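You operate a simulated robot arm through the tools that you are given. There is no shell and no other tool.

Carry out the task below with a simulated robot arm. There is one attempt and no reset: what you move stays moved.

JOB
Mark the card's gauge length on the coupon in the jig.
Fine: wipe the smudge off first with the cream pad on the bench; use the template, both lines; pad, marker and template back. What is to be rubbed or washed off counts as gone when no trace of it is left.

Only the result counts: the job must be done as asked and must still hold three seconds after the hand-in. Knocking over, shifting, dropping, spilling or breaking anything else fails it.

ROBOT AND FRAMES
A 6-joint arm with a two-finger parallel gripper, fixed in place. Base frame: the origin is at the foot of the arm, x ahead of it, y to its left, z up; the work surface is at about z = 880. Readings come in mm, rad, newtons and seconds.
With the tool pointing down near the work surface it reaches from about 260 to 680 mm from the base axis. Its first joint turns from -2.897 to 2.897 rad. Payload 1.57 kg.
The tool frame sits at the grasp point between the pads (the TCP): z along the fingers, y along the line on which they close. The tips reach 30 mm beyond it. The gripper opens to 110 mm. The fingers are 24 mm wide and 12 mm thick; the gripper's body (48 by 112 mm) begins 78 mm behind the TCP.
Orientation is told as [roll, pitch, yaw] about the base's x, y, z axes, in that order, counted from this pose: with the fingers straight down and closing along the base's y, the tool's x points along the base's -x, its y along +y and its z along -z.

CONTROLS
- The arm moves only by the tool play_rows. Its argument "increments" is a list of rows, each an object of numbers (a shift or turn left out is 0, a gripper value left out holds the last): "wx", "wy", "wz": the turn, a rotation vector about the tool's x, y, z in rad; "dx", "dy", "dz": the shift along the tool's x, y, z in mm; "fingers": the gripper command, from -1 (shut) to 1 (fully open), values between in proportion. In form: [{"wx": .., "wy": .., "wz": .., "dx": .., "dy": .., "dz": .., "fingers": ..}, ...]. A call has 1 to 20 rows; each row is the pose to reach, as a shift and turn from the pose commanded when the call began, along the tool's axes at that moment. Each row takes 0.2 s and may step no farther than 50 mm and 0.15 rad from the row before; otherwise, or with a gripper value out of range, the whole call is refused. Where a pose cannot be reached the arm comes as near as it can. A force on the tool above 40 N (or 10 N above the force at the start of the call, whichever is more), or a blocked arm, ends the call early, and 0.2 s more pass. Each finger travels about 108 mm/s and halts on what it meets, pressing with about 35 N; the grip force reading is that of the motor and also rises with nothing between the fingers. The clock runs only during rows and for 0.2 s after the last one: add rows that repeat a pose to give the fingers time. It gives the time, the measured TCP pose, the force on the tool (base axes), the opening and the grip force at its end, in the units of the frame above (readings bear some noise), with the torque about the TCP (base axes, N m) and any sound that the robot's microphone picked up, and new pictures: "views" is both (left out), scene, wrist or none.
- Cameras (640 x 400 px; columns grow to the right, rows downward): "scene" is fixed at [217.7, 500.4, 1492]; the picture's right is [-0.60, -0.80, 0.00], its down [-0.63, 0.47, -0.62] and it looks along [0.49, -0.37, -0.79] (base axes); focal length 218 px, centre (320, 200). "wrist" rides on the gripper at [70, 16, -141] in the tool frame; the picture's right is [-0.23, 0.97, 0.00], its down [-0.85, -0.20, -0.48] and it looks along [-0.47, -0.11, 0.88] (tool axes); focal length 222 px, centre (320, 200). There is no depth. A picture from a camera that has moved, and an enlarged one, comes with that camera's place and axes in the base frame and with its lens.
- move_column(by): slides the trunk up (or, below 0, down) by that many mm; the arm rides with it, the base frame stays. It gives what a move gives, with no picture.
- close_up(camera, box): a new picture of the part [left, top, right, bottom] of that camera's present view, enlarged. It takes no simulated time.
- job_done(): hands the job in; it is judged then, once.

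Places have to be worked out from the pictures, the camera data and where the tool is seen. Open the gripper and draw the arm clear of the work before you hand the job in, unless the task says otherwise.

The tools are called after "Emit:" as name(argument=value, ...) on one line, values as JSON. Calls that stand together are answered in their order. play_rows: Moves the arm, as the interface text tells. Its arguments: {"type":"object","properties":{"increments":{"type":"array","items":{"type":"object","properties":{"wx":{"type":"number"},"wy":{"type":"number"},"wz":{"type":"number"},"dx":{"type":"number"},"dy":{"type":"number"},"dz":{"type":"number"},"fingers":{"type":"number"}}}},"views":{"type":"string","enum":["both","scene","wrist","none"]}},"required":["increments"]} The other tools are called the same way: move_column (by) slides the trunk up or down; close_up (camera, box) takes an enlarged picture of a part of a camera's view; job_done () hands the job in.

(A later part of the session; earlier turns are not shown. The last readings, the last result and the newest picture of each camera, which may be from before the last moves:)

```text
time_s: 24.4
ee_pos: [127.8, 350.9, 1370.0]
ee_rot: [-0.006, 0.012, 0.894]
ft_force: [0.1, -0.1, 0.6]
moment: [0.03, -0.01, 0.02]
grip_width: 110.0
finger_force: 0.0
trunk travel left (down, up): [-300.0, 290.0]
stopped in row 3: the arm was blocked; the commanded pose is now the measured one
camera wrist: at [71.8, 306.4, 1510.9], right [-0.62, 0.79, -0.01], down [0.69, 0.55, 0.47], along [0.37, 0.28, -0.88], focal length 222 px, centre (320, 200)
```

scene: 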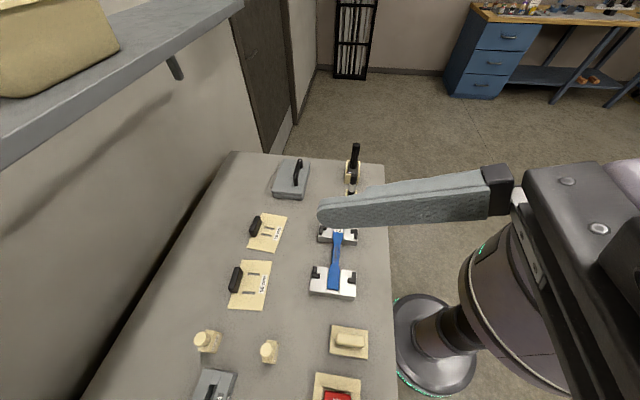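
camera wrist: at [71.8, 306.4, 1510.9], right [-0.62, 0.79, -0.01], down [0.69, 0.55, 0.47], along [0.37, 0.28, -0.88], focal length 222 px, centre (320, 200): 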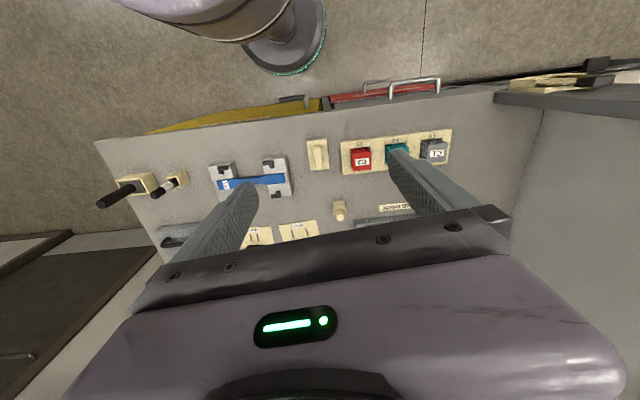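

So the first joint seems to stop at about 75° azimuth; objects beyond are just scenery. I zoom on the ledge item from here.

Emit:
close_up(camera="wrist", box=[480, 50, 640, 150])

Emit:
close_up(camera="wrist", box=[0, 180, 200, 400])

```text
4.00 times, centred on (560, 100) of wrist
camera zoom: at [71.8, 306.4, 1510.9], right [-0.62, 0.79, -0.01], down [0.69, 0.55, 0.47], along [0.37, 0.28, -0.88], focal length 888 px, centre (-640, 600)
```

zoom: 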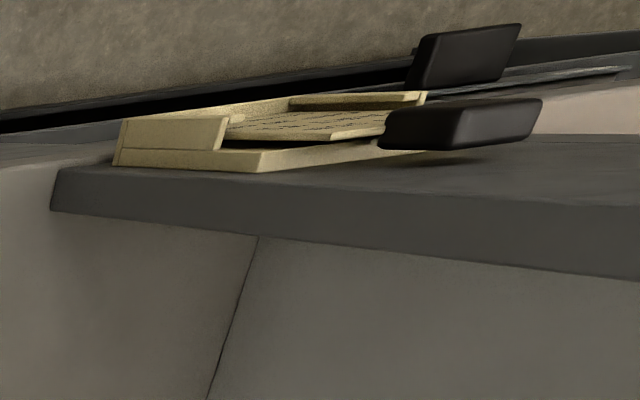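

```text
1.82 times, centred on (100, 290) of wrist
camera zoom: at [71.8, 306.4, 1510.9], right [-0.62, 0.79, -0.01], down [0.69, 0.55, 0.47], along [0.37, 0.28, -0.88], focal length 404 px, centre (720, 36)
```

zoom: 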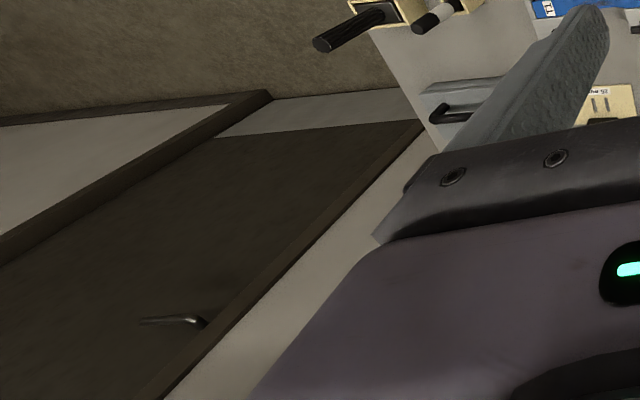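

There is a cream card holder with lines of text and black tabs on that ledge. I extend outward to get the camera closer and higher above it.

Emit:
play_rows(increments=[{"dx": -36, "dy": 14, "dz": 0}, {"dx": -72, "dy": 28, "dz": 0}, {"dx": -110, "dy": 46}, {"dx": -145, "dy": 66}, {"dx": -180, "dy": 86}, {"dx": -210, "dy": 105}, {"dx": -210, "dy": 105}], views="wrist")

```text
time_s: 25.0
ee_pos: [133.7, 343.8, 1376.1]
ee_rot: [-0.017, 0.04, 0.88]
ft_force: [0.1, -0.5, 0.9]
moment: [0.0, -0.04, 0.0]
grip_width: 109.9
finger_force: 0.0
trunk travel left (down, up): [-300.0, 290.0]
stopped in row 2: the arm was blocked; the commanded pose is now the measured one
camera wrist: at [77.1, 305.2, 1519.3], right [-0.61, 0.79, -0.03], down [0.7, 0.55, 0.45], along [0.37, 0.25, -0.89], focal length 222 px, centre (320, 200)
```

wrist: 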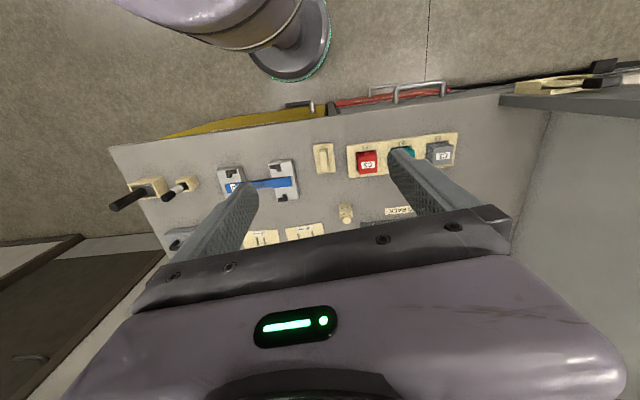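

Stuck at a limit; I back off to the right first, then extend, then approach from there.

Emit:
play_rows(increments=[{"wx": -0.017, "wy": -0.04, "dy": -40, "dz": 10}, {"wx": -0.017, "wy": -0.04, "dy": -80, "dz": 25}, {"wx": -0.017, "wy": -0.04, "dy": -110, "dz": 40}, {"wx": -0.017, "wy": -0.04, "dy": -110, "dz": 40}], views="none")

Emit:
play_rows(increments=[{"dx": -40}, {"dx": -80}, {"dx": -120}, {"dx": -160}, {"dx": -200}, {"dx": -240}, {"dx": -240}], views="none")

```text
time_s: 26.0
ee_pos: [211.3, 280.3, 1341.7]
ee_rot: [0.002, -0.011, 0.899]
ft_force: [-0.9, -0.3, -1.1]
moment: [-0.04, 0.0, 0.0]
grip_width: 110.1
finger_force: 0.1
trunk travel left (down, up): [-300.0, 290.0]
```

```text
time_s: 27.6
ee_pos: [358.9, 465.0, 1339.7]
ee_rot: [0.003, -0.005, 0.899]
ft_force: [-0.1, -0.1, 0.2]
moment: [0.03, -0.01, -0.01]
grip_width: 110.0
finger_force: 0.1
trunk travel left (down, up): [-300.0, 290.0]
```

Free again. Now I swing left at the larger radius.

Emit:
play_rows(increments=[{"dy": 40, "wz": -0.1}, {"dy": 80, "wz": -0.2}, {"dy": 120, "wz": -0.3}, {"dy": 160, "wz": -0.4}, {"dy": 190, "wz": -0.4}, {"dy": 190, "wz": -0.4}], views="wrist")

```text
time_s: 29.0
ee_pos: [214.2, 578.8, 1337.1]
ee_rot: [0.003, -0.008, 1.296]
ft_force: [-0.2, 0.1, 0.5]
moment: [-0.02, 0.0, 0.0]
grip_width: 109.9
finger_force: 0.0
out of reach, approached as far as the arm can: row 5, 6
trunk travel left (down, up): [-300.0, 290.0]
camera wrist: at [180.3, 512.8, 1478.4], right [-0.88, 0.48, 0.0], down [0.42, 0.77, 0.48], along [0.23, 0.43, -0.87], focal length 222 px, centre (320, 200)
```

wrist: 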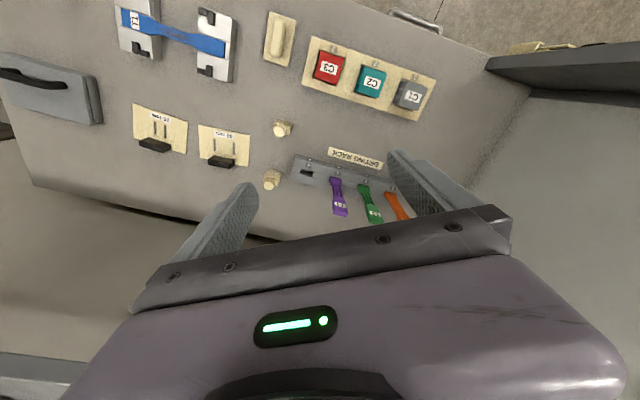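

I zoom on the ledge item and then tilt towards it.

Emit:
play_rows(increments=[{"wx": -0.12}, {"wx": -0.24}, {"wx": -0.36}, {"wx": -0.48}, {"wx": -0.6}, {"wx": -0.6}], views="wrist")

Emit:
close_up(camera="wrist", box=[300, 40, 500, 165])

```text
time_s: 30.4
ee_pos: [212.0, 575.8, 1336.1]
ee_rot: [0.6, -0.004, 1.299]
ft_force: [-0.7, 0.4, -0.3]
moment: [0.02, -0.02, 0.02]
grip_width: 110.1
finger_force: 0.0
out of reach, approached as far as the arm can: row 2, 3, 4, 5, 6
trunk travel left (down, up): [-300.0, 290.0]
camera wrist: at [257.0, 488.5, 1461.7], right [-0.71, 0.43, 0.55], down [0.65, 0.7, 0.29], along [-0.27, 0.56, -0.78], focal length 222 px, centre (320, 200)
```

wrist: 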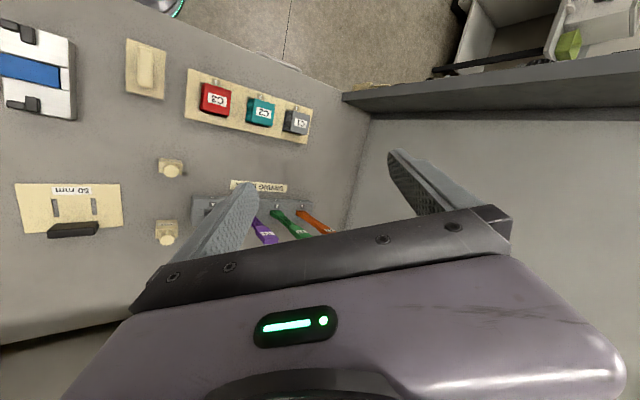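

```text
3.20 times, centred on (400, 102) of wrist
camera zoom: at [257.0, 488.5, 1461.7], right [-0.71, 0.43, 0.55], down [0.65, 0.7, 0.29], along [-0.27, 0.56, -0.78], focal length 711 px, centre (64, 512)
```

zoom: 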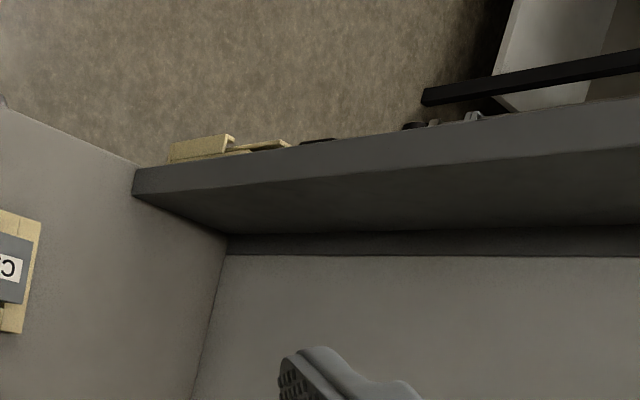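

The "ledge" works out to be a vertical panel at the bench end near (-195, 660, 922) with a card holder facing the robot's side, so I must view it from nearer the robot. Close-ups render true detail, so I straighten and go back to the inner left position.

Emit:
play_rows(increments=[{"wx": 0.12}, {"wx": 0.24}, {"wx": 0.36}, {"wx": 0.48}, {"wx": 0.6}, {"wx": 0.6}], views="none")

Emit:
play_rows(increments=[{"dx": 40, "wz": 0.1}, {"dx": 80, "wz": 0.2}, {"dx": 120, "wz": 0.3}, {"dx": 160, "wz": 0.4}, {"dx": 200, "wz": 0.5}, {"dx": 240, "wz": 0.5}, {"dx": 270, "wz": 0.5}, {"dx": 270, "wz": 0.5}], views="wrist")

```text
time_s: 31.8
ee_pos: [213.0, 575.2, 1336.4]
ee_rot: [-0.003, -0.004, 1.3]
ft_force: [0.5, 0.1, 0.9]
moment: [-0.02, -0.02, 0.03]
grip_width: 109.8
finger_force: 0.1
trunk travel left (down, up): [-300.0, 290.0]
```

```text
time_s: 33.6
ee_pos: [137.9, 314.8, 1335.7]
ee_rot: [0.001, -0.004, 0.798]
ft_force: [-0.6, 1.0, 0.1]
moment: [-0.04, 0.02, 0.02]
grip_width: 109.9
finger_force: 0.0
trunk travel left (down, up): [-300.0, 290.0]
camera wrist: at [76.8, 274.4, 1476.9], right [-0.54, 0.84, 0.0], down [0.74, 0.47, 0.48], along [0.4, 0.26, -0.88], focal length 222 px, centre (320, 200)
```

wrist: 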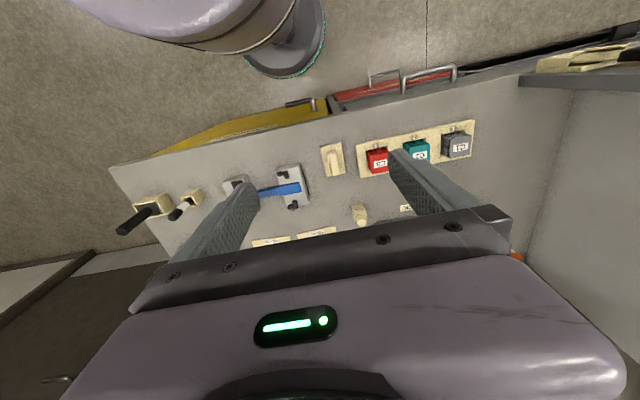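

The holder is in the upper right corner; I zoom tightly on it.

Emit:
close_up(camera="wrist", box=[528, 25, 640, 95])

Emit:
close_up(camera="wrist", box=[560, 35, 640, 85])

```text
5.71 times, centred on (584, 60) of wrist
camera zoom: at [76.8, 274.4, 1476.9], right [-0.54, 0.84, 0.0], down [0.74, 0.47, 0.48], along [0.4, 0.26, -0.88], focal length 1269 px, centre (-1189, 1000)
```

zoom: 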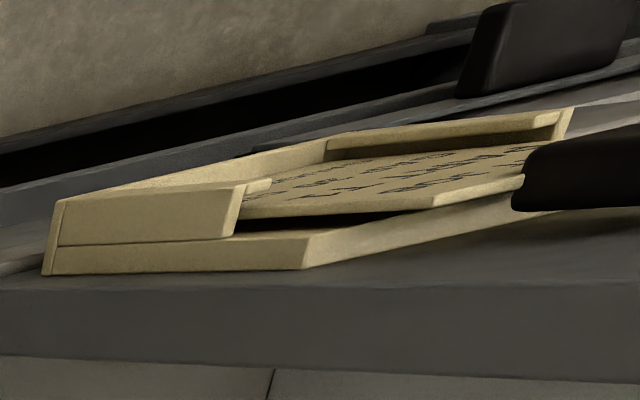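

```text
8.00 times, centred on (600, 60) of wrist
camera zoom: at [76.8, 274.4, 1476.9], right [-0.54, 0.84, 0.0], down [0.74, 0.47, 0.48], along [0.4, 0.26, -0.88], focal length 1777 px, centre (-1920, 1320)
```

zoom: 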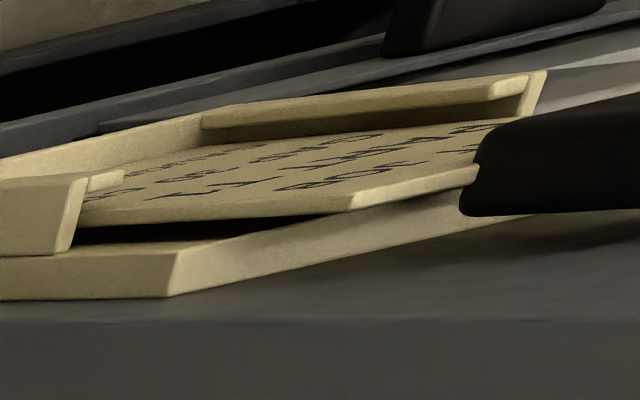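

It's a wall-mounted card with handwriting-like lines, seen at too grazing an angle. I move lower and closer to the robot, which improves the angle to that panel.

Emit:
play_rows(increments=[{"dx": 5, "dy": -16, "dz": 36}, {"dx": 12, "dy": -30, "dz": 72}, {"dx": 20, "dy": -42, "dz": 108}, {"dx": 30, "dy": -50, "dz": 144}, {"dx": 40, "dy": -58, "dz": 180}, {"dx": 49, "dy": -64, "dz": 216}, {"dx": 49, "dy": -64, "dz": 216}], views="wrist")

```text
time_s: 35.0
ee_pos: [168.3, 265.9, 1172.4]
ee_rot: [0.057, -0.183, 0.791]
ft_force: [0.1, -0.5, 0.8]
moment: [0.0, -0.03, 0.03]
grip_width: 110.1
finger_force: 0.1
trunk travel left (down, up): [-300.0, 290.0]
stopped in row 7: the arm was blocked; the commanded pose is now the measured one
camera wrist: at [96.0, 203.8, 1299.9], right [-0.54, 0.84, 0.1], down [0.69, 0.38, 0.61], along [0.48, 0.4, -0.78], focal length 222 px, centre (320, 200)
```

wrist: 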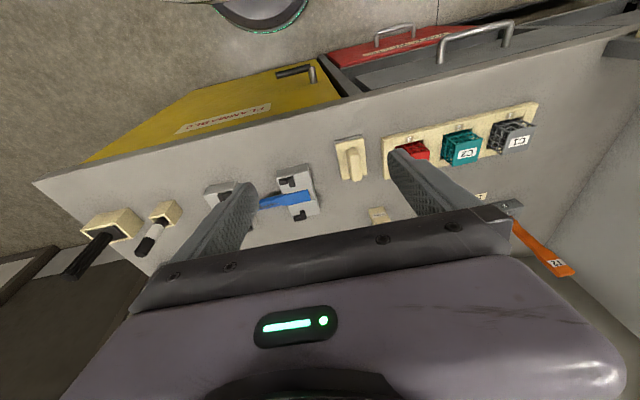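

Lower now, but the card is just outside the right edge of the view; I level and turn the hand left to bring it in.

Emit:
play_rows(increments=[{"wx": 0.03, "wy": 0.09, "wz": -0.1}, {"wx": 0.057, "wy": 0.183, "wz": -0.2}, {"wx": 0.057, "wy": 0.183, "wz": -0.3}, {"wx": 0.057, "wy": 0.183, "wz": -0.42}, {"wx": 0.057, "wy": 0.183, "wz": -0.42}], views="wrist")

```text
time_s: 36.2
ee_pos: [169.4, 266.4, 1175.3]
ee_rot: [-0.041, -0.006, 1.212]
ft_force: [0.7, -0.2, 0.3]
moment: [0.0, 0.0, 0.02]
grip_width: 110.0
finger_force: 0.1
trunk travel left (down, up): [-300.0, 290.0]
camera wrist: at [123.6, 207.5, 1314.6], right [-0.83, 0.55, -0.04], down [0.47, 0.74, 0.49], along [0.3, 0.39, -0.87], focal length 222 px, centre (320, 200)
```

wrist: 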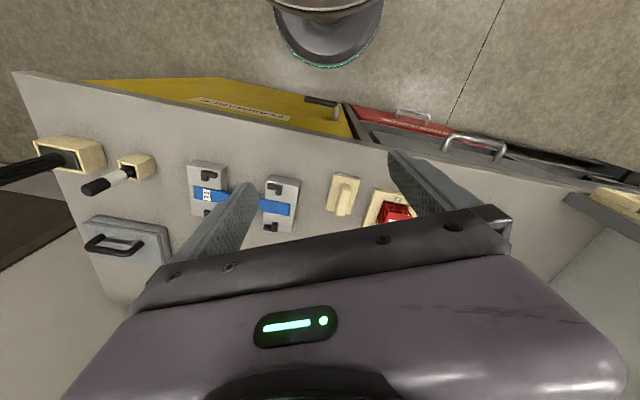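

The card holder is now at the right edge (about 615, 200). I tilt slightly towards it.

Emit:
play_rows(increments=[{"wx": -0.12}, {"wx": -0.24}, {"wx": -0.36}, {"wx": -0.36}], views="wrist")

```text
time_s: 37.2
ee_pos: [167.5, 265.0, 1170.5]
ee_rot: [0.322, 0.007, 1.215]
ft_force: [0.3, -0.1, 1.0]
moment: [0.0, 0.0, 0.04]
grip_width: 110.1
finger_force: 0.1
trunk travel left (down, up): [-300.0, 290.0]
camera wrist: at [169.6, 189.2, 1311.0], right [-0.79, 0.54, 0.31], down [0.62, 0.69, 0.39], along [0.0, 0.49, -0.87], focal length 222 px, centre (320, 200)
```

wrist: 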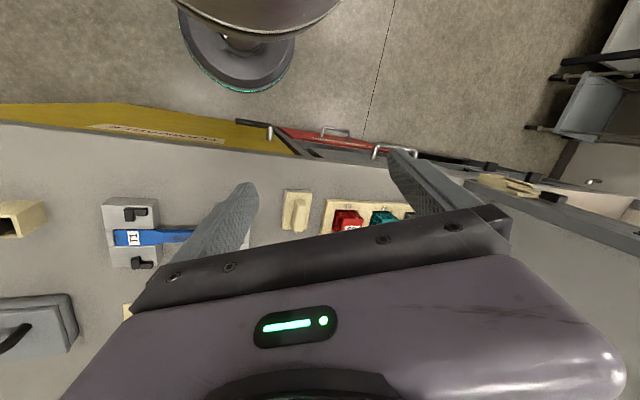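

Emit:
close_up(camera="wrist", box=[460, 160, 556, 220])

Emit:
close_up(camera="wrist", box=[470, 145, 640, 251])

```text
6.67 times, centred on (508, 190) of wrist
camera zoom: at [169.6, 189.2, 1311.0], right [-0.79, 0.54, 0.31], down [0.62, 0.69, 0.39], along [0.0, 0.49, -0.87], focal length 1481 px, centre (-933, 267)
```

zoom: 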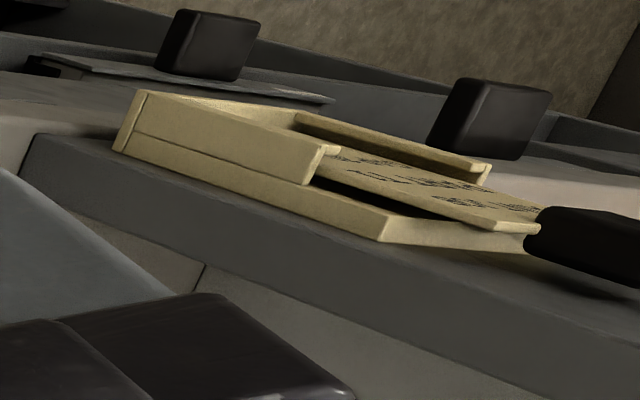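

```text
3.76 times, centred on (555, 198) of wrist
camera zoom: at [169.6, 189.2, 1311.0], right [-0.79, 0.54, 0.31], down [0.62, 0.69, 0.39], along [0.0, 0.49, -0.87], focal length 836 px, centre (-565, 208)
```

zoom: 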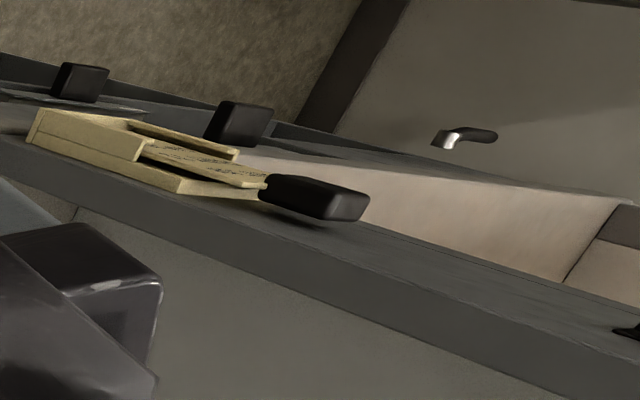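

The card is on a holder facing the robot side and unreadable from here. The first joint can instead go around the other way, so I straighten, raise, and set a neutral pose to swing around while checking for obstacles.

Emit:
play_rows(increments=[{"wx": 0.12}, {"wx": 0.24}, {"wx": 0.322}, {"wx": 0.322}], views="none")

Emit:
play_rows(increments=[{"wz": 0.11, "dy": -30, "dz": -30}, {"wz": 0.22, "dy": -60, "dz": -60}, {"wz": 0.33, "dy": -90, "dz": -90}, {"wz": 0.43, "dy": -115, "dx": -20, "dz": -120}, {"wz": 0.43, "dy": -115, "dx": -50, "dz": -150}, {"wz": 0.43, "dy": -115, "dx": -80, "dz": -170}, {"wz": 0.43, "dy": -115, "dx": -80, "dz": -170}], views="none")

```text
time_s: 38.2
ee_pos: [170.2, 266.7, 1171.1]
ee_rot: [-0.003, 0.003, 1.208]
ft_force: [-0.7, -0.1, 0.1]
moment: [0.01, -0.01, -0.02]
grip_width: 109.9
finger_force: 0.2
trunk travel left (down, up): [-300.0, 290.0]
```

```text
time_s: 39.8
ee_pos: [304.4, 299.8, 1340.9]
ee_rot: [-0.004, 0.002, 0.784]
ft_force: [0.3, -1.2, -0.3]
moment: [-0.01, 0.05, -0.02]
grip_width: 110.1
finger_force: 0.0
trunk travel left (down, up): [-300.0, 290.0]
```

Free. Now I swing clockwise about the base by about 90°, watching the view.

Emit:
play_rows(increments=[{"wz": 0.105, "dx": 2.35, "dy": -44.75}, {"wz": 0.21, "dx": 9.4, "dy": -89}, {"wz": 0.315, "dx": 21, "dy": -132.3}, {"wz": 0.42, "dx": 37.1, "dy": -174.1}, {"wz": 0.525, "dx": 57.5, "dy": -214}, {"wz": 0.63, "dx": 82, "dy": -251.6}, {"wz": 0.735, "dx": 110.3, "dy": -286.4}, {"wz": 0.84, "dx": 142, "dy": -318}, {"wz": 0.945, "dx": 176.8, "dy": -346.1}, {"wz": 1.05, "dx": 214.5, "dy": -370.4}, {"wz": 1.155, "dx": 254.6, "dy": -390.6}, {"wz": 1.26, "dx": 296.4, "dy": -406.6}, {"wz": 1.365, "dx": 339.8, "dy": -418}, {"wz": 1.47, "dx": 384.1, "dy": -424.8}, {"wz": 1.575, "dx": 428.8, "dy": -427}, {"wz": 1.575, "dx": 428.8, "dy": -427}], views="both")

```text
time_s: 43.2
ee_pos: [300.6, -305.3, 1345.5]
ee_rot: [-0.005, -0.005, -0.791]
ft_force: [-0.9, 0.0, -0.1]
moment: [0.0, 0.02, 0.0]
grip_width: 110.0
finger_force: 0.2
trunk travel left (down, up): [-300.0, 290.0]
camera wrist: at [263.6, -244.3, 1486.2], right [0.85, 0.52, 0.0], down [0.46, -0.75, 0.48], along [0.25, -0.41, -0.88], focal length 222 px, centre (320, 200)
```

scene: 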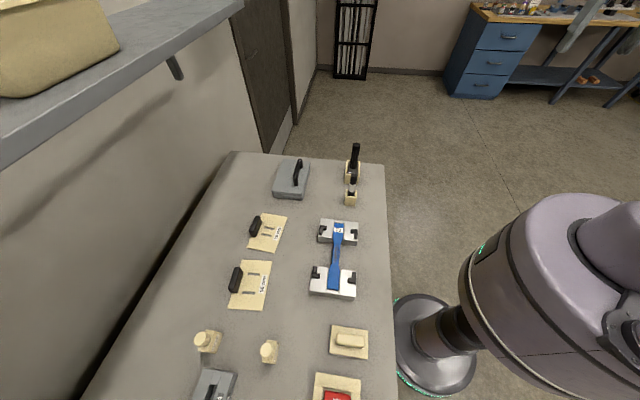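
wrist: 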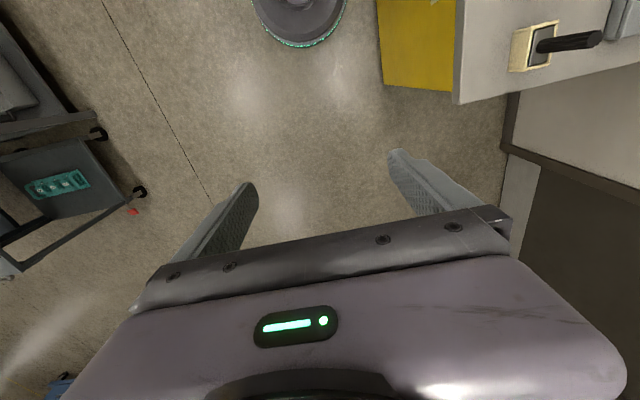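

The swing is clear; a cart stands about 1 m+ away at the lower left. I continue clockwise another 60°.

Emit:
play_rows(increments=[{"wz": 0.105, "dx": 2.35, "dy": -44.75}, {"wz": 0.21, "dx": 9.4, "dy": -89}, {"wz": 0.315, "dx": 21, "dy": -132.3}, {"wz": 0.42, "dx": 37.1, "dy": -174.1}, {"wz": 0.525, "dx": 57.5, "dy": -214}, {"wz": 0.63, "dx": 82, "dy": -251.6}, {"wz": 0.735, "dx": 110.3, "dy": -286.4}, {"wz": 0.84, "dx": 142, "dy": -318}, {"wz": 0.945, "dx": 176.8, "dy": -346.1}, {"wz": 1.05, "dx": 214.5, "dy": -370.4}, {"wz": 1.05, "dx": 214.5, "dy": -370.4}], views="wrist")

```text
time_s: 45.6
ee_pos: [-113.9, -410.2, 1344.7]
ee_rot: [0.001, -0.005, -1.841]
ft_force: [-0.2, 0.0, -0.5]
moment: [0.01, 0.01, 0.0]
grip_width: 110.1
finger_force: 0.0
trunk travel left (down, up): [-300.0, 290.0]
camera wrist: at [-78.8, -348.5, 1485.9], right [0.88, -0.48, 0.0], down [-0.42, -0.77, 0.48], along [-0.23, -0.43, -0.88], focal length 222 px, centre (320, 200)
```

wrist: 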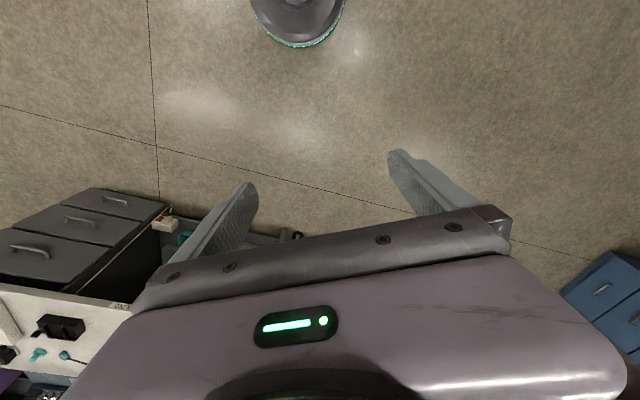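

Clear all round (other benches are over 1 m away). I continue another 60°.

Emit:
play_rows(increments=[{"wz": 0.105, "dx": 2.35, "dy": -44.75}, {"wz": 0.21, "dx": 9.4, "dy": -89}, {"wz": 0.315, "dx": 21, "dy": -132.3}, {"wz": 0.42, "dx": 37.1, "dy": -174.1}, {"wz": 0.525, "dx": 57.5, "dy": -214}, {"wz": 0.63, "dx": 82, "dy": -251.6}, {"wz": 0.735, "dx": 110.3, "dy": -286.4}, {"wz": 0.84, "dx": 142, "dy": -318}, {"wz": 0.945, "dx": 176.8, "dy": -346.1}, {"wz": 1.05, "dx": 214.5, "dy": -370.4}, {"wz": 1.05, "dx": 214.5, "dy": -370.4}], views="wrist")

```text
time_s: 48.0
ee_pos: [-406.0, -126.3, 1343.7]
ee_rot: [0.002, -0.002, -2.892]
ft_force: [-0.2, -0.3, 0.4]
moment: [0.02, -0.04, 0.02]
grip_width: 110.2
finger_force: 0.0
out of reach, approached as far as the arm can: row 10, 11
trunk travel left (down, up): [-300.0, 290.0]
camera wrist: at [-334.4, -125.5, 1485.8], right [0.02, -1.0, 0.0], down [-0.88, -0.02, 0.48], along [-0.48, -0.01, -0.88], focal length 222 px, centre (320, 200)
```

wrist: 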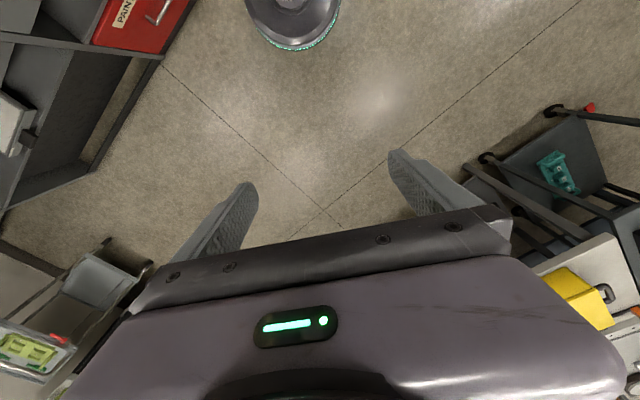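

The joint limit is near az −163°, so I stop here. From this side the card panel at (-195, 660) faces me; I tilt the hand so the picture's left side looks towards it.

Emit:
play_rows(increments=[{"wx": 0.12}, {"wx": 0.24}, {"wx": 0.36}, {"wx": 0.48}, {"wx": 0.6}, {"wx": 0.72}, {"wx": 0.72}], views="wrist")

```text
time_s: 49.6
ee_pos: [-404.9, -127.3, 1343.2]
ee_rot: [-0.715, -0.002, -2.89]
ft_force: [-0.3, 0.5, -0.1]
moment: [-0.01, -0.02, -0.02]
grip_width: 109.9
finger_force: 0.0
trunk travel left (down, up): [-300.0, 290.0]
camera wrist: at [-312.6, -213.9, 1439.2], right [-0.04, -0.77, -0.64], down [-0.79, -0.37, 0.49], along [-0.62, 0.52, -0.59], focal length 222 px, centre (320, 200)
```

wrist: 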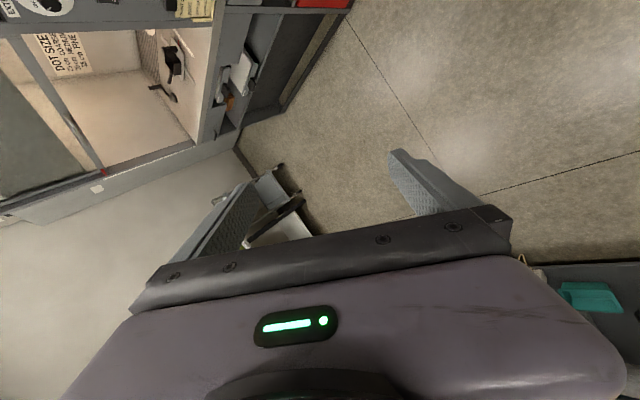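

Now a cabinet front with the cream card at the top (about 195, 8) and a "DOT SIZE" poster come into view. I zoom.

Emit:
close_up(camera="wrist", box=[150, 0, 230, 50])

Emit:
close_up(camera="wrist", box=[0, 0, 160, 100])

Emit:
close_up(camera="wrist", box=[0, 0, 320, 200])

```text
8.00 times, centred on (190, 25) of wrist
camera zoom: at [-312.6, -213.9, 1439.2], right [-0.04, -0.77, -0.64], down [-0.79, -0.37, 0.49], along [-0.62, 0.52, -0.59], focal length 1777 px, centre (1360, 1600)
```

zoom: 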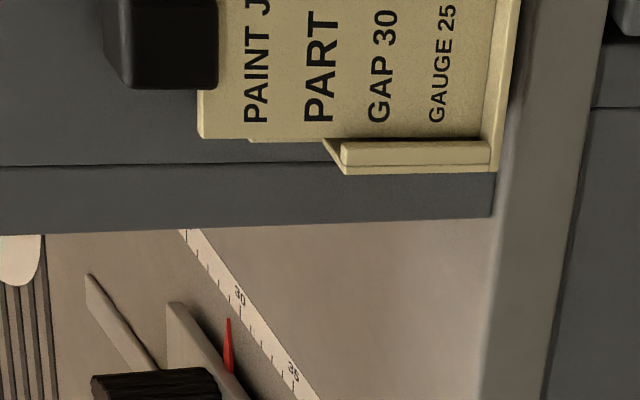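

```text
4.00 times, centred on (80, 50) of wrist
camera zoom: at [-312.6, -213.9, 1439.2], right [-0.04, -0.77, -0.64], down [-0.79, -0.37, 0.49], along [-0.62, 0.52, -0.59], focal length 888 px, centre (1280, 800)
```

zoom: 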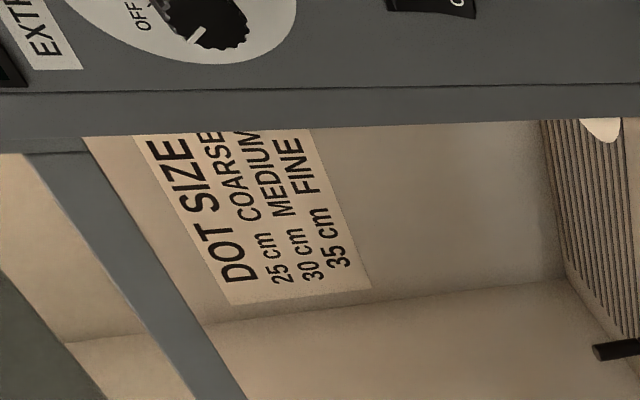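

```text
2.00 times, centred on (160, 100) of wrist
camera zoom: at [-312.6, -213.9, 1439.2], right [-0.04, -0.77, -0.64], down [-0.79, -0.37, 0.49], along [-0.62, 0.52, -0.59], focal length 444 px, centre (640, 400)
```

zoom: 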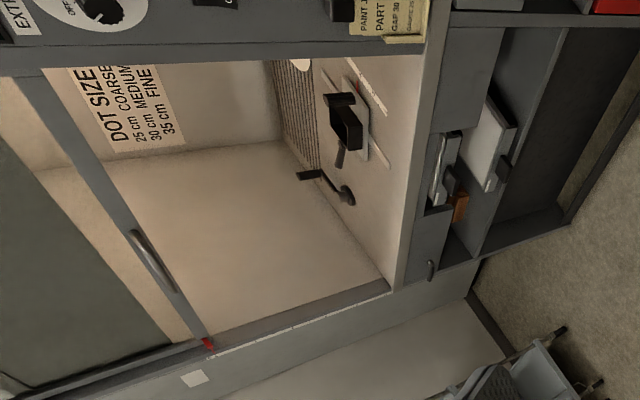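

The card reads "PAINT J…/PART …/GAP 30 …/GAUGE 25 …". I tilt a bit more to see all of it.

Emit:
play_rows(increments=[{"wy": 0.1}, {"wy": 0.2}, {"wy": 0.28}, {"wy": 0.28}], views="wrist")

```text
time_s: 50.6
ee_pos: [-405.7, -128.0, 1342.9]
ee_rot: [-0.732, 0.211, -3.078]
ft_force: [0.5, -0.9, -1.0]
moment: [0.0, -0.01, 0.01]
grip_width: 110.3
finger_force: 0.1
trunk travel left (down, up): [-300.0, 290.0]
camera wrist: at [-350.7, -232.7, 1449.9], right [-0.04, -0.73, -0.69], down [-0.93, -0.23, 0.3], along [-0.38, 0.65, -0.66], focal length 222 px, centre (320, 200)
```

wrist: 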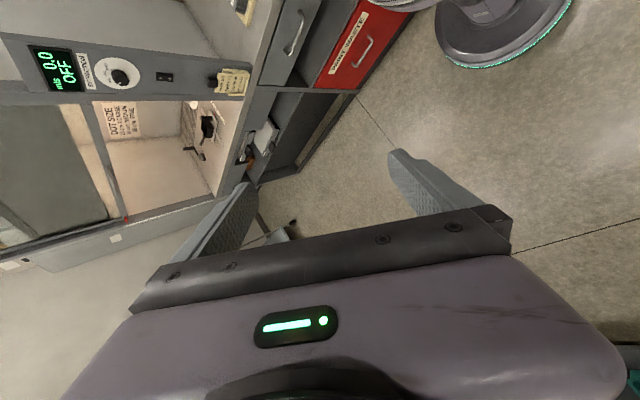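

Emit:
close_up(camera="wrist", box=[200, 55, 264, 95])

Emit:
close_up(camera="wrist", box=[0, 0, 320, 200])

```text
10.00 times, centred on (232, 75) of wrist
camera zoom: at [-350.7, -232.7, 1449.9], right [-0.04, -0.73, -0.69], down [-0.93, -0.23, 0.3], along [-0.38, 0.65, -0.66], focal length 2221 px, centre (1200, 1450)
```

zoom: 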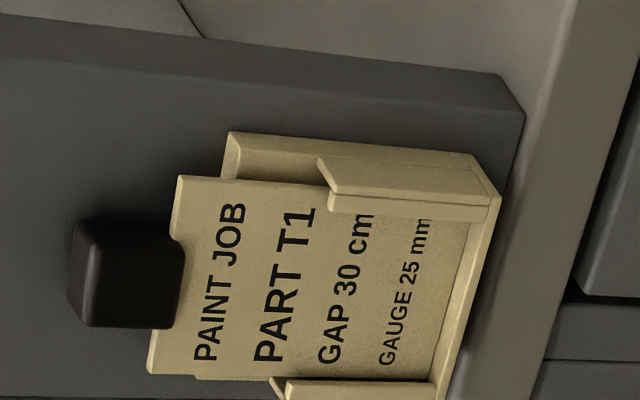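

```text
2.00 times, centred on (160, 100) of wrist
camera zoom: at [-350.7, -232.7, 1449.9], right [-0.04, -0.73, -0.69], down [-0.93, -0.23, 0.3], along [-0.38, 0.65, -0.66], focal length 444 px, centre (640, 400)
```

zoom: 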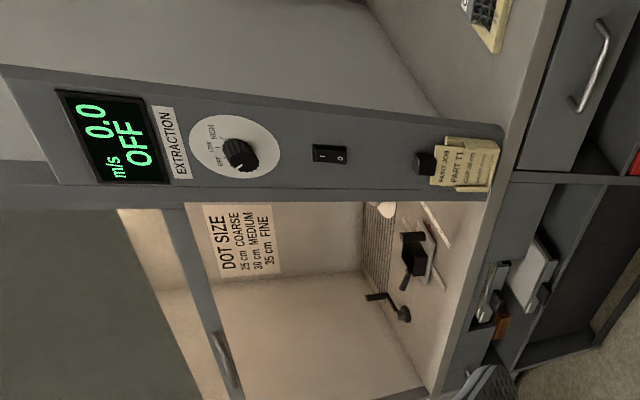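

The card reads PART T1, GAUGE 25 mm, so I need the 25 mm template. I undo the tilts and swing back to the bench.

Emit:
play_rows(increments=[{"wy": -0.1}, {"wy": -0.2}, {"wy": -0.28}, {"wy": -0.28}], views="none")

Emit:
play_rows(increments=[{"wx": -0.12}, {"wx": -0.24}, {"wx": -0.36}, {"wx": -0.48}, {"wx": -0.6}, {"wx": -0.717}, {"wx": -0.717}], views="none")

Emit:
play_rows(increments=[{"wz": -0.105, "dx": 2.35, "dy": 44.75}, {"wz": -0.21, "dx": 9.4, "dy": 89}, {"wz": -0.315, "dx": 21, "dy": 132.3}, {"wz": -0.42, "dx": 37.1, "dy": 174.1}, {"wz": -0.525, "dx": 57.5, "dy": 214}, {"wz": -0.63, "dx": 82, "dy": 251.6}, {"wz": -0.735, "dx": 110.3, "dy": 286.4}, {"wz": -0.84, "dx": 142, "dy": 318}, {"wz": -0.945, "dx": 176.8, "dy": 346.1}, {"wz": -1.05, "dx": 214.5, "dy": 370.4}, {"wz": -1.05, "dx": 214.5, "dy": 370.4}], views="none")

```text
time_s: 51.6
ee_pos: [-406.8, -127.7, 1340.9]
ee_rot: [-0.714, -0.002, -2.889]
ft_force: [-0.1, -0.1, 0.6]
moment: [0.01, 0.0, -0.03]
grip_width: 110.0
finger_force: 0.1
trunk travel left (down, up): [-300.0, 290.0]
```

```text
time_s: 53.2
ee_pos: [-406.2, -127.2, 1343.3]
ee_rot: [0.004, -0.002, -2.89]
ft_force: [0.7, 0.2, 0.8]
moment: [0.01, -0.01, 0.02]
grip_width: 109.9
finger_force: 0.0
trunk travel left (down, up): [-300.0, 290.0]
```

```text
time_s: 55.6
ee_pos: [-105.8, -431.7, 1343.8]
ee_rot: [0.0, -0.003, -1.839]
ft_force: [0.3, 0.0, -0.7]
moment: [0.02, -0.03, 0.0]
grip_width: 110.3
finger_force: 0.0
trunk travel left (down, up): [-300.0, 290.0]
```

Continuing the swing back to the bench side.

Emit:
play_rows(increments=[{"wz": -0.105, "dx": 2.35, "dy": 44.75}, {"wz": -0.21, "dx": 9.4, "dy": 89}, {"wz": -0.315, "dx": 21, "dy": 132.3}, {"wz": -0.42, "dx": 37.1, "dy": 174.1}, {"wz": -0.525, "dx": 57.5, "dy": 214}, {"wz": -0.63, "dx": 82, "dy": 251.6}, {"wz": -0.735, "dx": 110.3, "dy": 286.4}, {"wz": -0.84, "dx": 142, "dy": 318}, {"wz": -0.945, "dx": 176.8, "dy": 346.1}, {"wz": -1.05, "dx": 214.5, "dy": 370.4}, {"wz": -1.155, "dx": 254.6, "dy": 390.6}, {"wz": -1.26, "dx": 296.4, "dy": 406.6}, {"wz": -1.365, "dx": 339.8, "dy": 418}, {"wz": -1.47, "dx": 384.1, "dy": 424.8}, {"wz": -1.575, "dx": 428.8, "dy": 427}, {"wz": -1.68, "dx": 473.5, "dy": 424.4}, {"wz": -1.785, "dx": 517.8, "dy": 417.2}, {"wz": -1.89, "dx": 561, "dy": 405.4}, {"wz": -1.89, "dx": 561, "dy": 405.4}], views="none")

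Emit:
play_rows(increments=[{"wz": -0.105, "dx": 2.35, "dy": 44.75}, {"wz": -0.21, "dx": 9.4, "dy": 89}, {"wz": -0.315, "dx": 21, "dy": 132.3}, {"wz": -0.42, "dx": 37.1, "dy": 174.1}, {"wz": -0.525, "dx": 57.5, "dy": 214}, {"wz": -0.63, "dx": 82, "dy": 251.6}, {"wz": -0.735, "dx": 110.3, "dy": 286.4}, {"wz": -0.84, "dx": 142, "dy": 318}, {"wz": -0.84, "dx": 142, "dy": 318}], views="both")

```text
time_s: 59.6
ee_pos: [432.5, -0.2, 1341.4]
ee_rot: [-0.004, 0.004, 0.051]
ft_force: [0.5, -0.5, 0.0]
moment: [0.02, 0.01, -0.02]
grip_width: 110.2
finger_force: 0.0
trunk travel left (down, up): [-300.0, 290.0]
```

```text
time_s: 61.6
ee_pos: [273.7, 310.8, 1340.4]
ee_rot: [-0.001, 0.007, 0.891]
ft_force: [0.4, 0.5, -1.1]
moment: [0.02, 0.02, -0.03]
grip_width: 109.9
finger_force: 0.0
trunk travel left (down, up): [-300.0, 290.0]
camera wrist: at [218.1, 265.3, 1482.2], right [-0.61, 0.79, 0.0], down [0.69, 0.54, 0.47], along [0.38, 0.29, -0.88], focal length 222 px, centre (320, 200)
```

scene: 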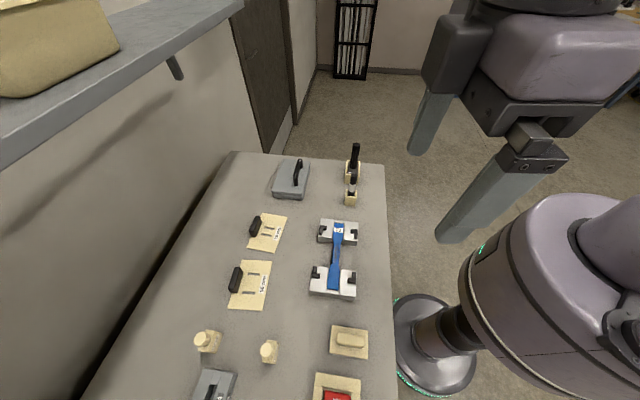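
wrist: 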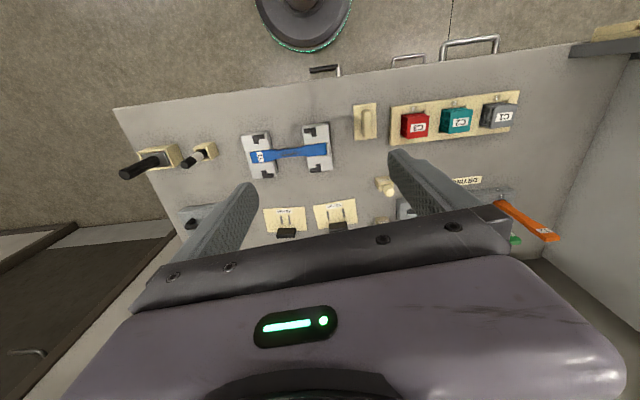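

Back over the bench. Next I take close views of the jig: I move the hand above it at a safe height with the fingers aligned to the bench (yaw 45°).

Emit:
play_rows(increments=[{"wz": 0.03, "dx": -11, "dy": -15, "dz": 40}, {"wz": 0.06, "dx": -22, "dy": -30, "dz": 80}, {"wz": 0.106, "dx": -33, "dy": -45, "dz": 120}, {"wz": 0.106, "dx": -44, "dy": -60, "dz": 160}, {"wz": 0.106, "dx": -55, "dy": -75, "dz": 200}, {"wz": 0.106, "dx": -66, "dy": -90, "dz": 240}, {"wz": 0.106, "dx": -75.8, "dy": -103.4, "dz": 280}, {"wz": 0.106, "dx": -75.8, "dy": -103.4, "dz": 280}], views="both")

Emit:
close_up(camera="wrist", box=[160, 20, 480, 220])

```text
time_s: 63.4
ee_pos: [402.4, 301.8, 1060.2]
ee_rot: [-0.002, 0.002, 0.784]
ft_force: [0.2, -0.2, 0.3]
moment: [-0.01, -0.02, 0.0]
grip_width: 110.1
finger_force: 0.0
trunk travel left (down, up): [-300.0, 290.0]
camera wrist: at [341.4, 263.4, 1202.6], right [-0.53, 0.85, 0.0], down [0.75, 0.46, 0.48], along [0.41, 0.25, -0.88], focal length 222 px, centre (320, 200)
```

scene: 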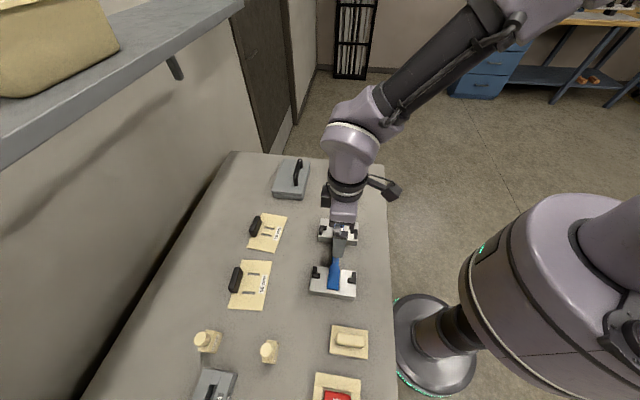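
wrist: 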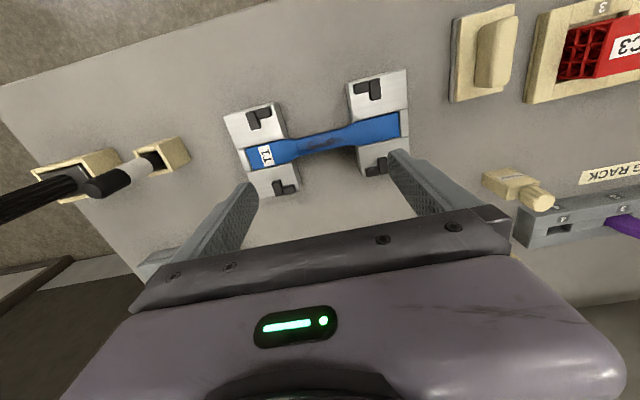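

```text
2.00 times, centred on (320, 120) of wrist
camera zoom: at [341.4, 263.4, 1202.6], right [-0.53, 0.85, 0.0], down [0.75, 0.46, 0.48], along [0.41, 0.25, -0.88], focal length 444 px, centre (320, 360)
```

zoom: 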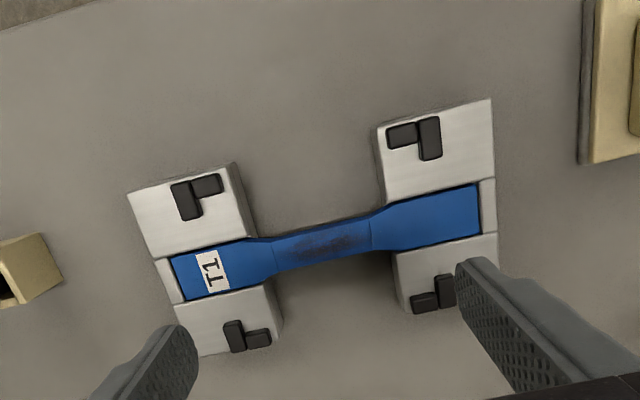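

The coupon axis works out at s≈502 (along the 45° outward direction), running t≈−175 to 33 along the bench; four black L-stops take the template. The 25 mm template lies near (600, 420), far out, so I test the reach that way and look at it closely.

Emit:
play_rows(increments=[{"dx": -40, "dy": -10}, {"dx": -80, "dy": -20}, {"dx": -120, "dy": -30}, {"dx": -162, "dy": -39}, {"dx": -162, "dy": -39}], views="wrist")

Emit:
close_up(camera="wrist", box=[200, 60, 440, 210])

```text
time_s: 64.6
ee_pos: [544.8, 387.7, 1060.7]
ee_rot: [-0.001, 0.003, 0.783]
ft_force: [1.2, -0.7, -0.4]
moment: [0.03, -0.03, -0.02]
grip_width: 110.1
finger_force: 0.1
trunk travel left (down, up): [-300.0, 290.0]
camera wrist: at [483.8, 348.9, 1201.5], right [-0.53, 0.85, 0.0], down [0.75, 0.46, 0.48], along [0.41, 0.25, -0.88], focal length 222 px, centre (320, 200)
```

wrist: 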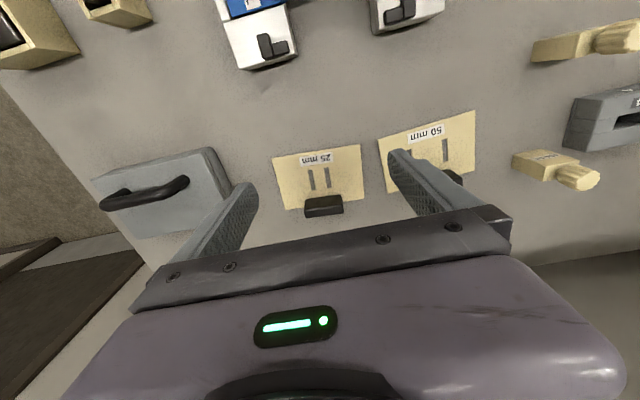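

```text
2.67 times, centred on (320, 135) of wrist
camera zoom: at [483.8, 348.9, 1201.5], right [-0.53, 0.85, 0.0], down [0.75, 0.46, 0.48], along [0.41, 0.25, -0.88], focal length 592 px, centre (320, 373)
```

zoom: 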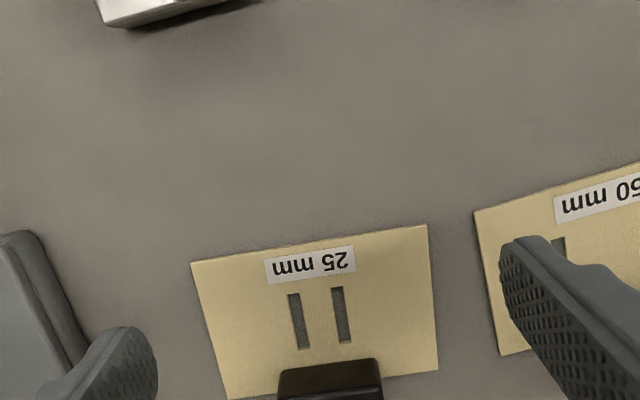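

The arm reaches r≈669 here at this height without trouble. I zoom on the 25 mm template's handle and the neighbouring items.

Emit:
close_up(camera="wrist", box=[264, 140, 376, 220])

Emit:
close_up(camera="scene", box=[230, 200, 310, 250])

Emit:
close_up(camera="scene", box=[300, 210, 380, 260])

Emit:
close_up(camera="scene", box=[300, 255, 380, 305])

Emit:
close_up(camera="scene", box=[308, 315, 388, 365])

```text
5.00 times, centred on (320, 180) of wrist
camera zoom: at [483.8, 348.9, 1201.5], right [-0.53, 0.85, 0.0], down [0.75, 0.46, 0.48], along [0.41, 0.25, -0.88], focal length 1111 px, centre (320, 300)
```

zoom: 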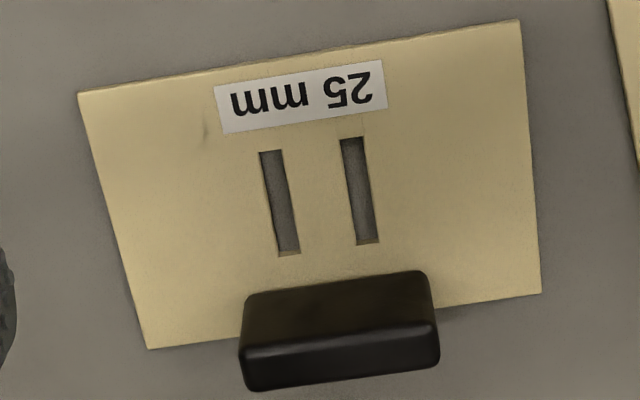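

```text
8.00 times, centred on (270, 225) of scene
camera zoom: at [217.7, 500.4, 1492.0], right [-0.6, -0.8, 0.0], down [-0.63, 0.47, -0.62], along [0.49, -0.37, -0.79], focal length 1744 px, centre (720, 0)
```

zoom: 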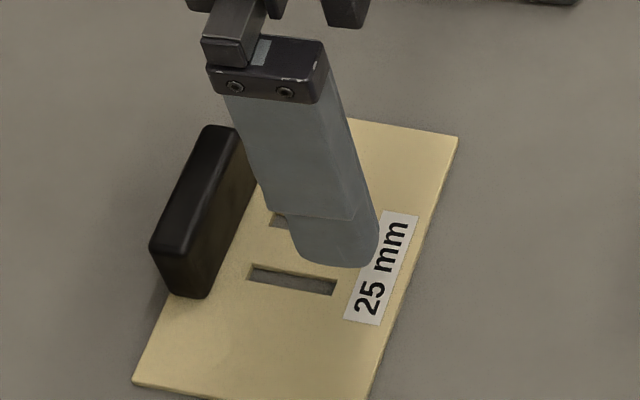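

```text
8.00 times, centred on (340, 235) of scene
camera zoom: at [217.7, 500.4, 1492.0], right [-0.6, -0.8, 0.0], down [-0.63, 0.47, -0.62], along [0.49, -0.37, -0.79], focal length 1744 px, centre (160, -80)
```

zoom: 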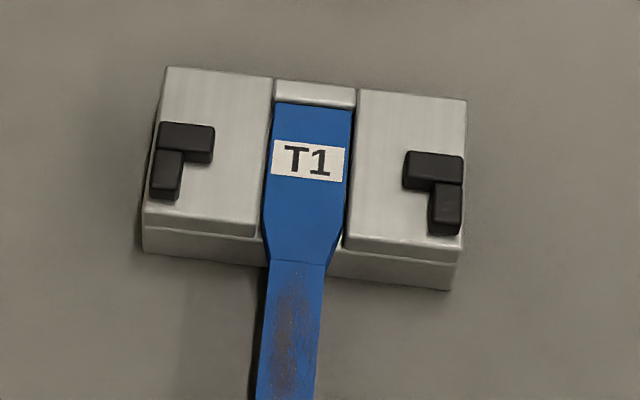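

```text
8.00 times, centred on (340, 280) of scene
camera zoom: at [217.7, 500.4, 1492.0], right [-0.6, -0.8, 0.0], down [-0.63, 0.47, -0.62], along [0.49, -0.37, -0.79], focal length 1744 px, centre (160, -440)
```

zoom: 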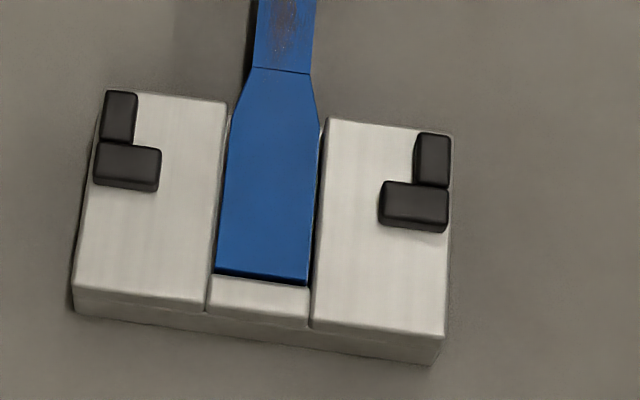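

```text
8.00 times, centred on (348, 340) of scene
camera zoom: at [217.7, 500.4, 1492.0], right [-0.6, -0.8, 0.0], down [-0.63, 0.47, -0.62], along [0.49, -0.37, -0.79], focal length 1744 px, centre (96, -920)
```

zoom: 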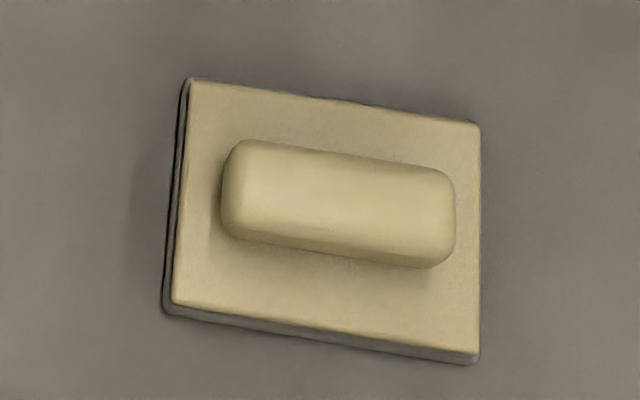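

The 25 mm template is 130×90 mm, its slots 25 mm apart and centred, handle (≈58×12×37 mm) on its far side near s=759, t=−128. I test how much farther the vertical hand can reach, at this safe height.

Emit:
play_rows(increments=[{"dx": -25, "dy": -4}, {"dx": -50, "dy": -8}, {"dx": -75, "dy": -12}, {"dx": -100, "dy": -16}, {"dx": -100, "dy": -16}], views="scene")

```text
time_s: 65.8
ee_pos: [561.1, 399.6, 1062.0]
ee_rot: [-0.003, 0.003, 0.786]
ft_force: [-0.4, 0.2, 0.4]
moment: [0.01, 0.02, 0.02]
grip_width: 109.9
finger_force: 0.1
out of reach, approached as far as the arm can: row 1, 2, 3, 4, 5
trunk travel left (down, up): [-300.0, 290.0]
```

scene: 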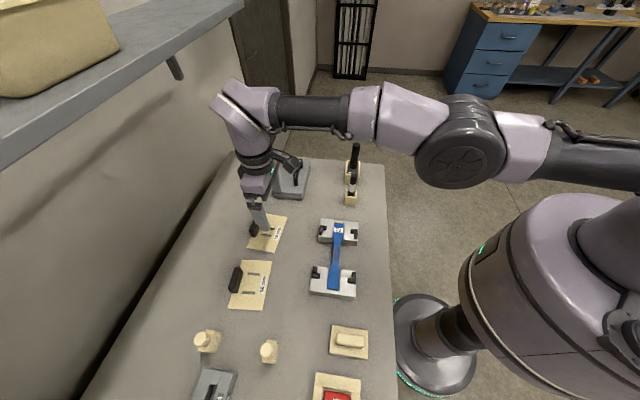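

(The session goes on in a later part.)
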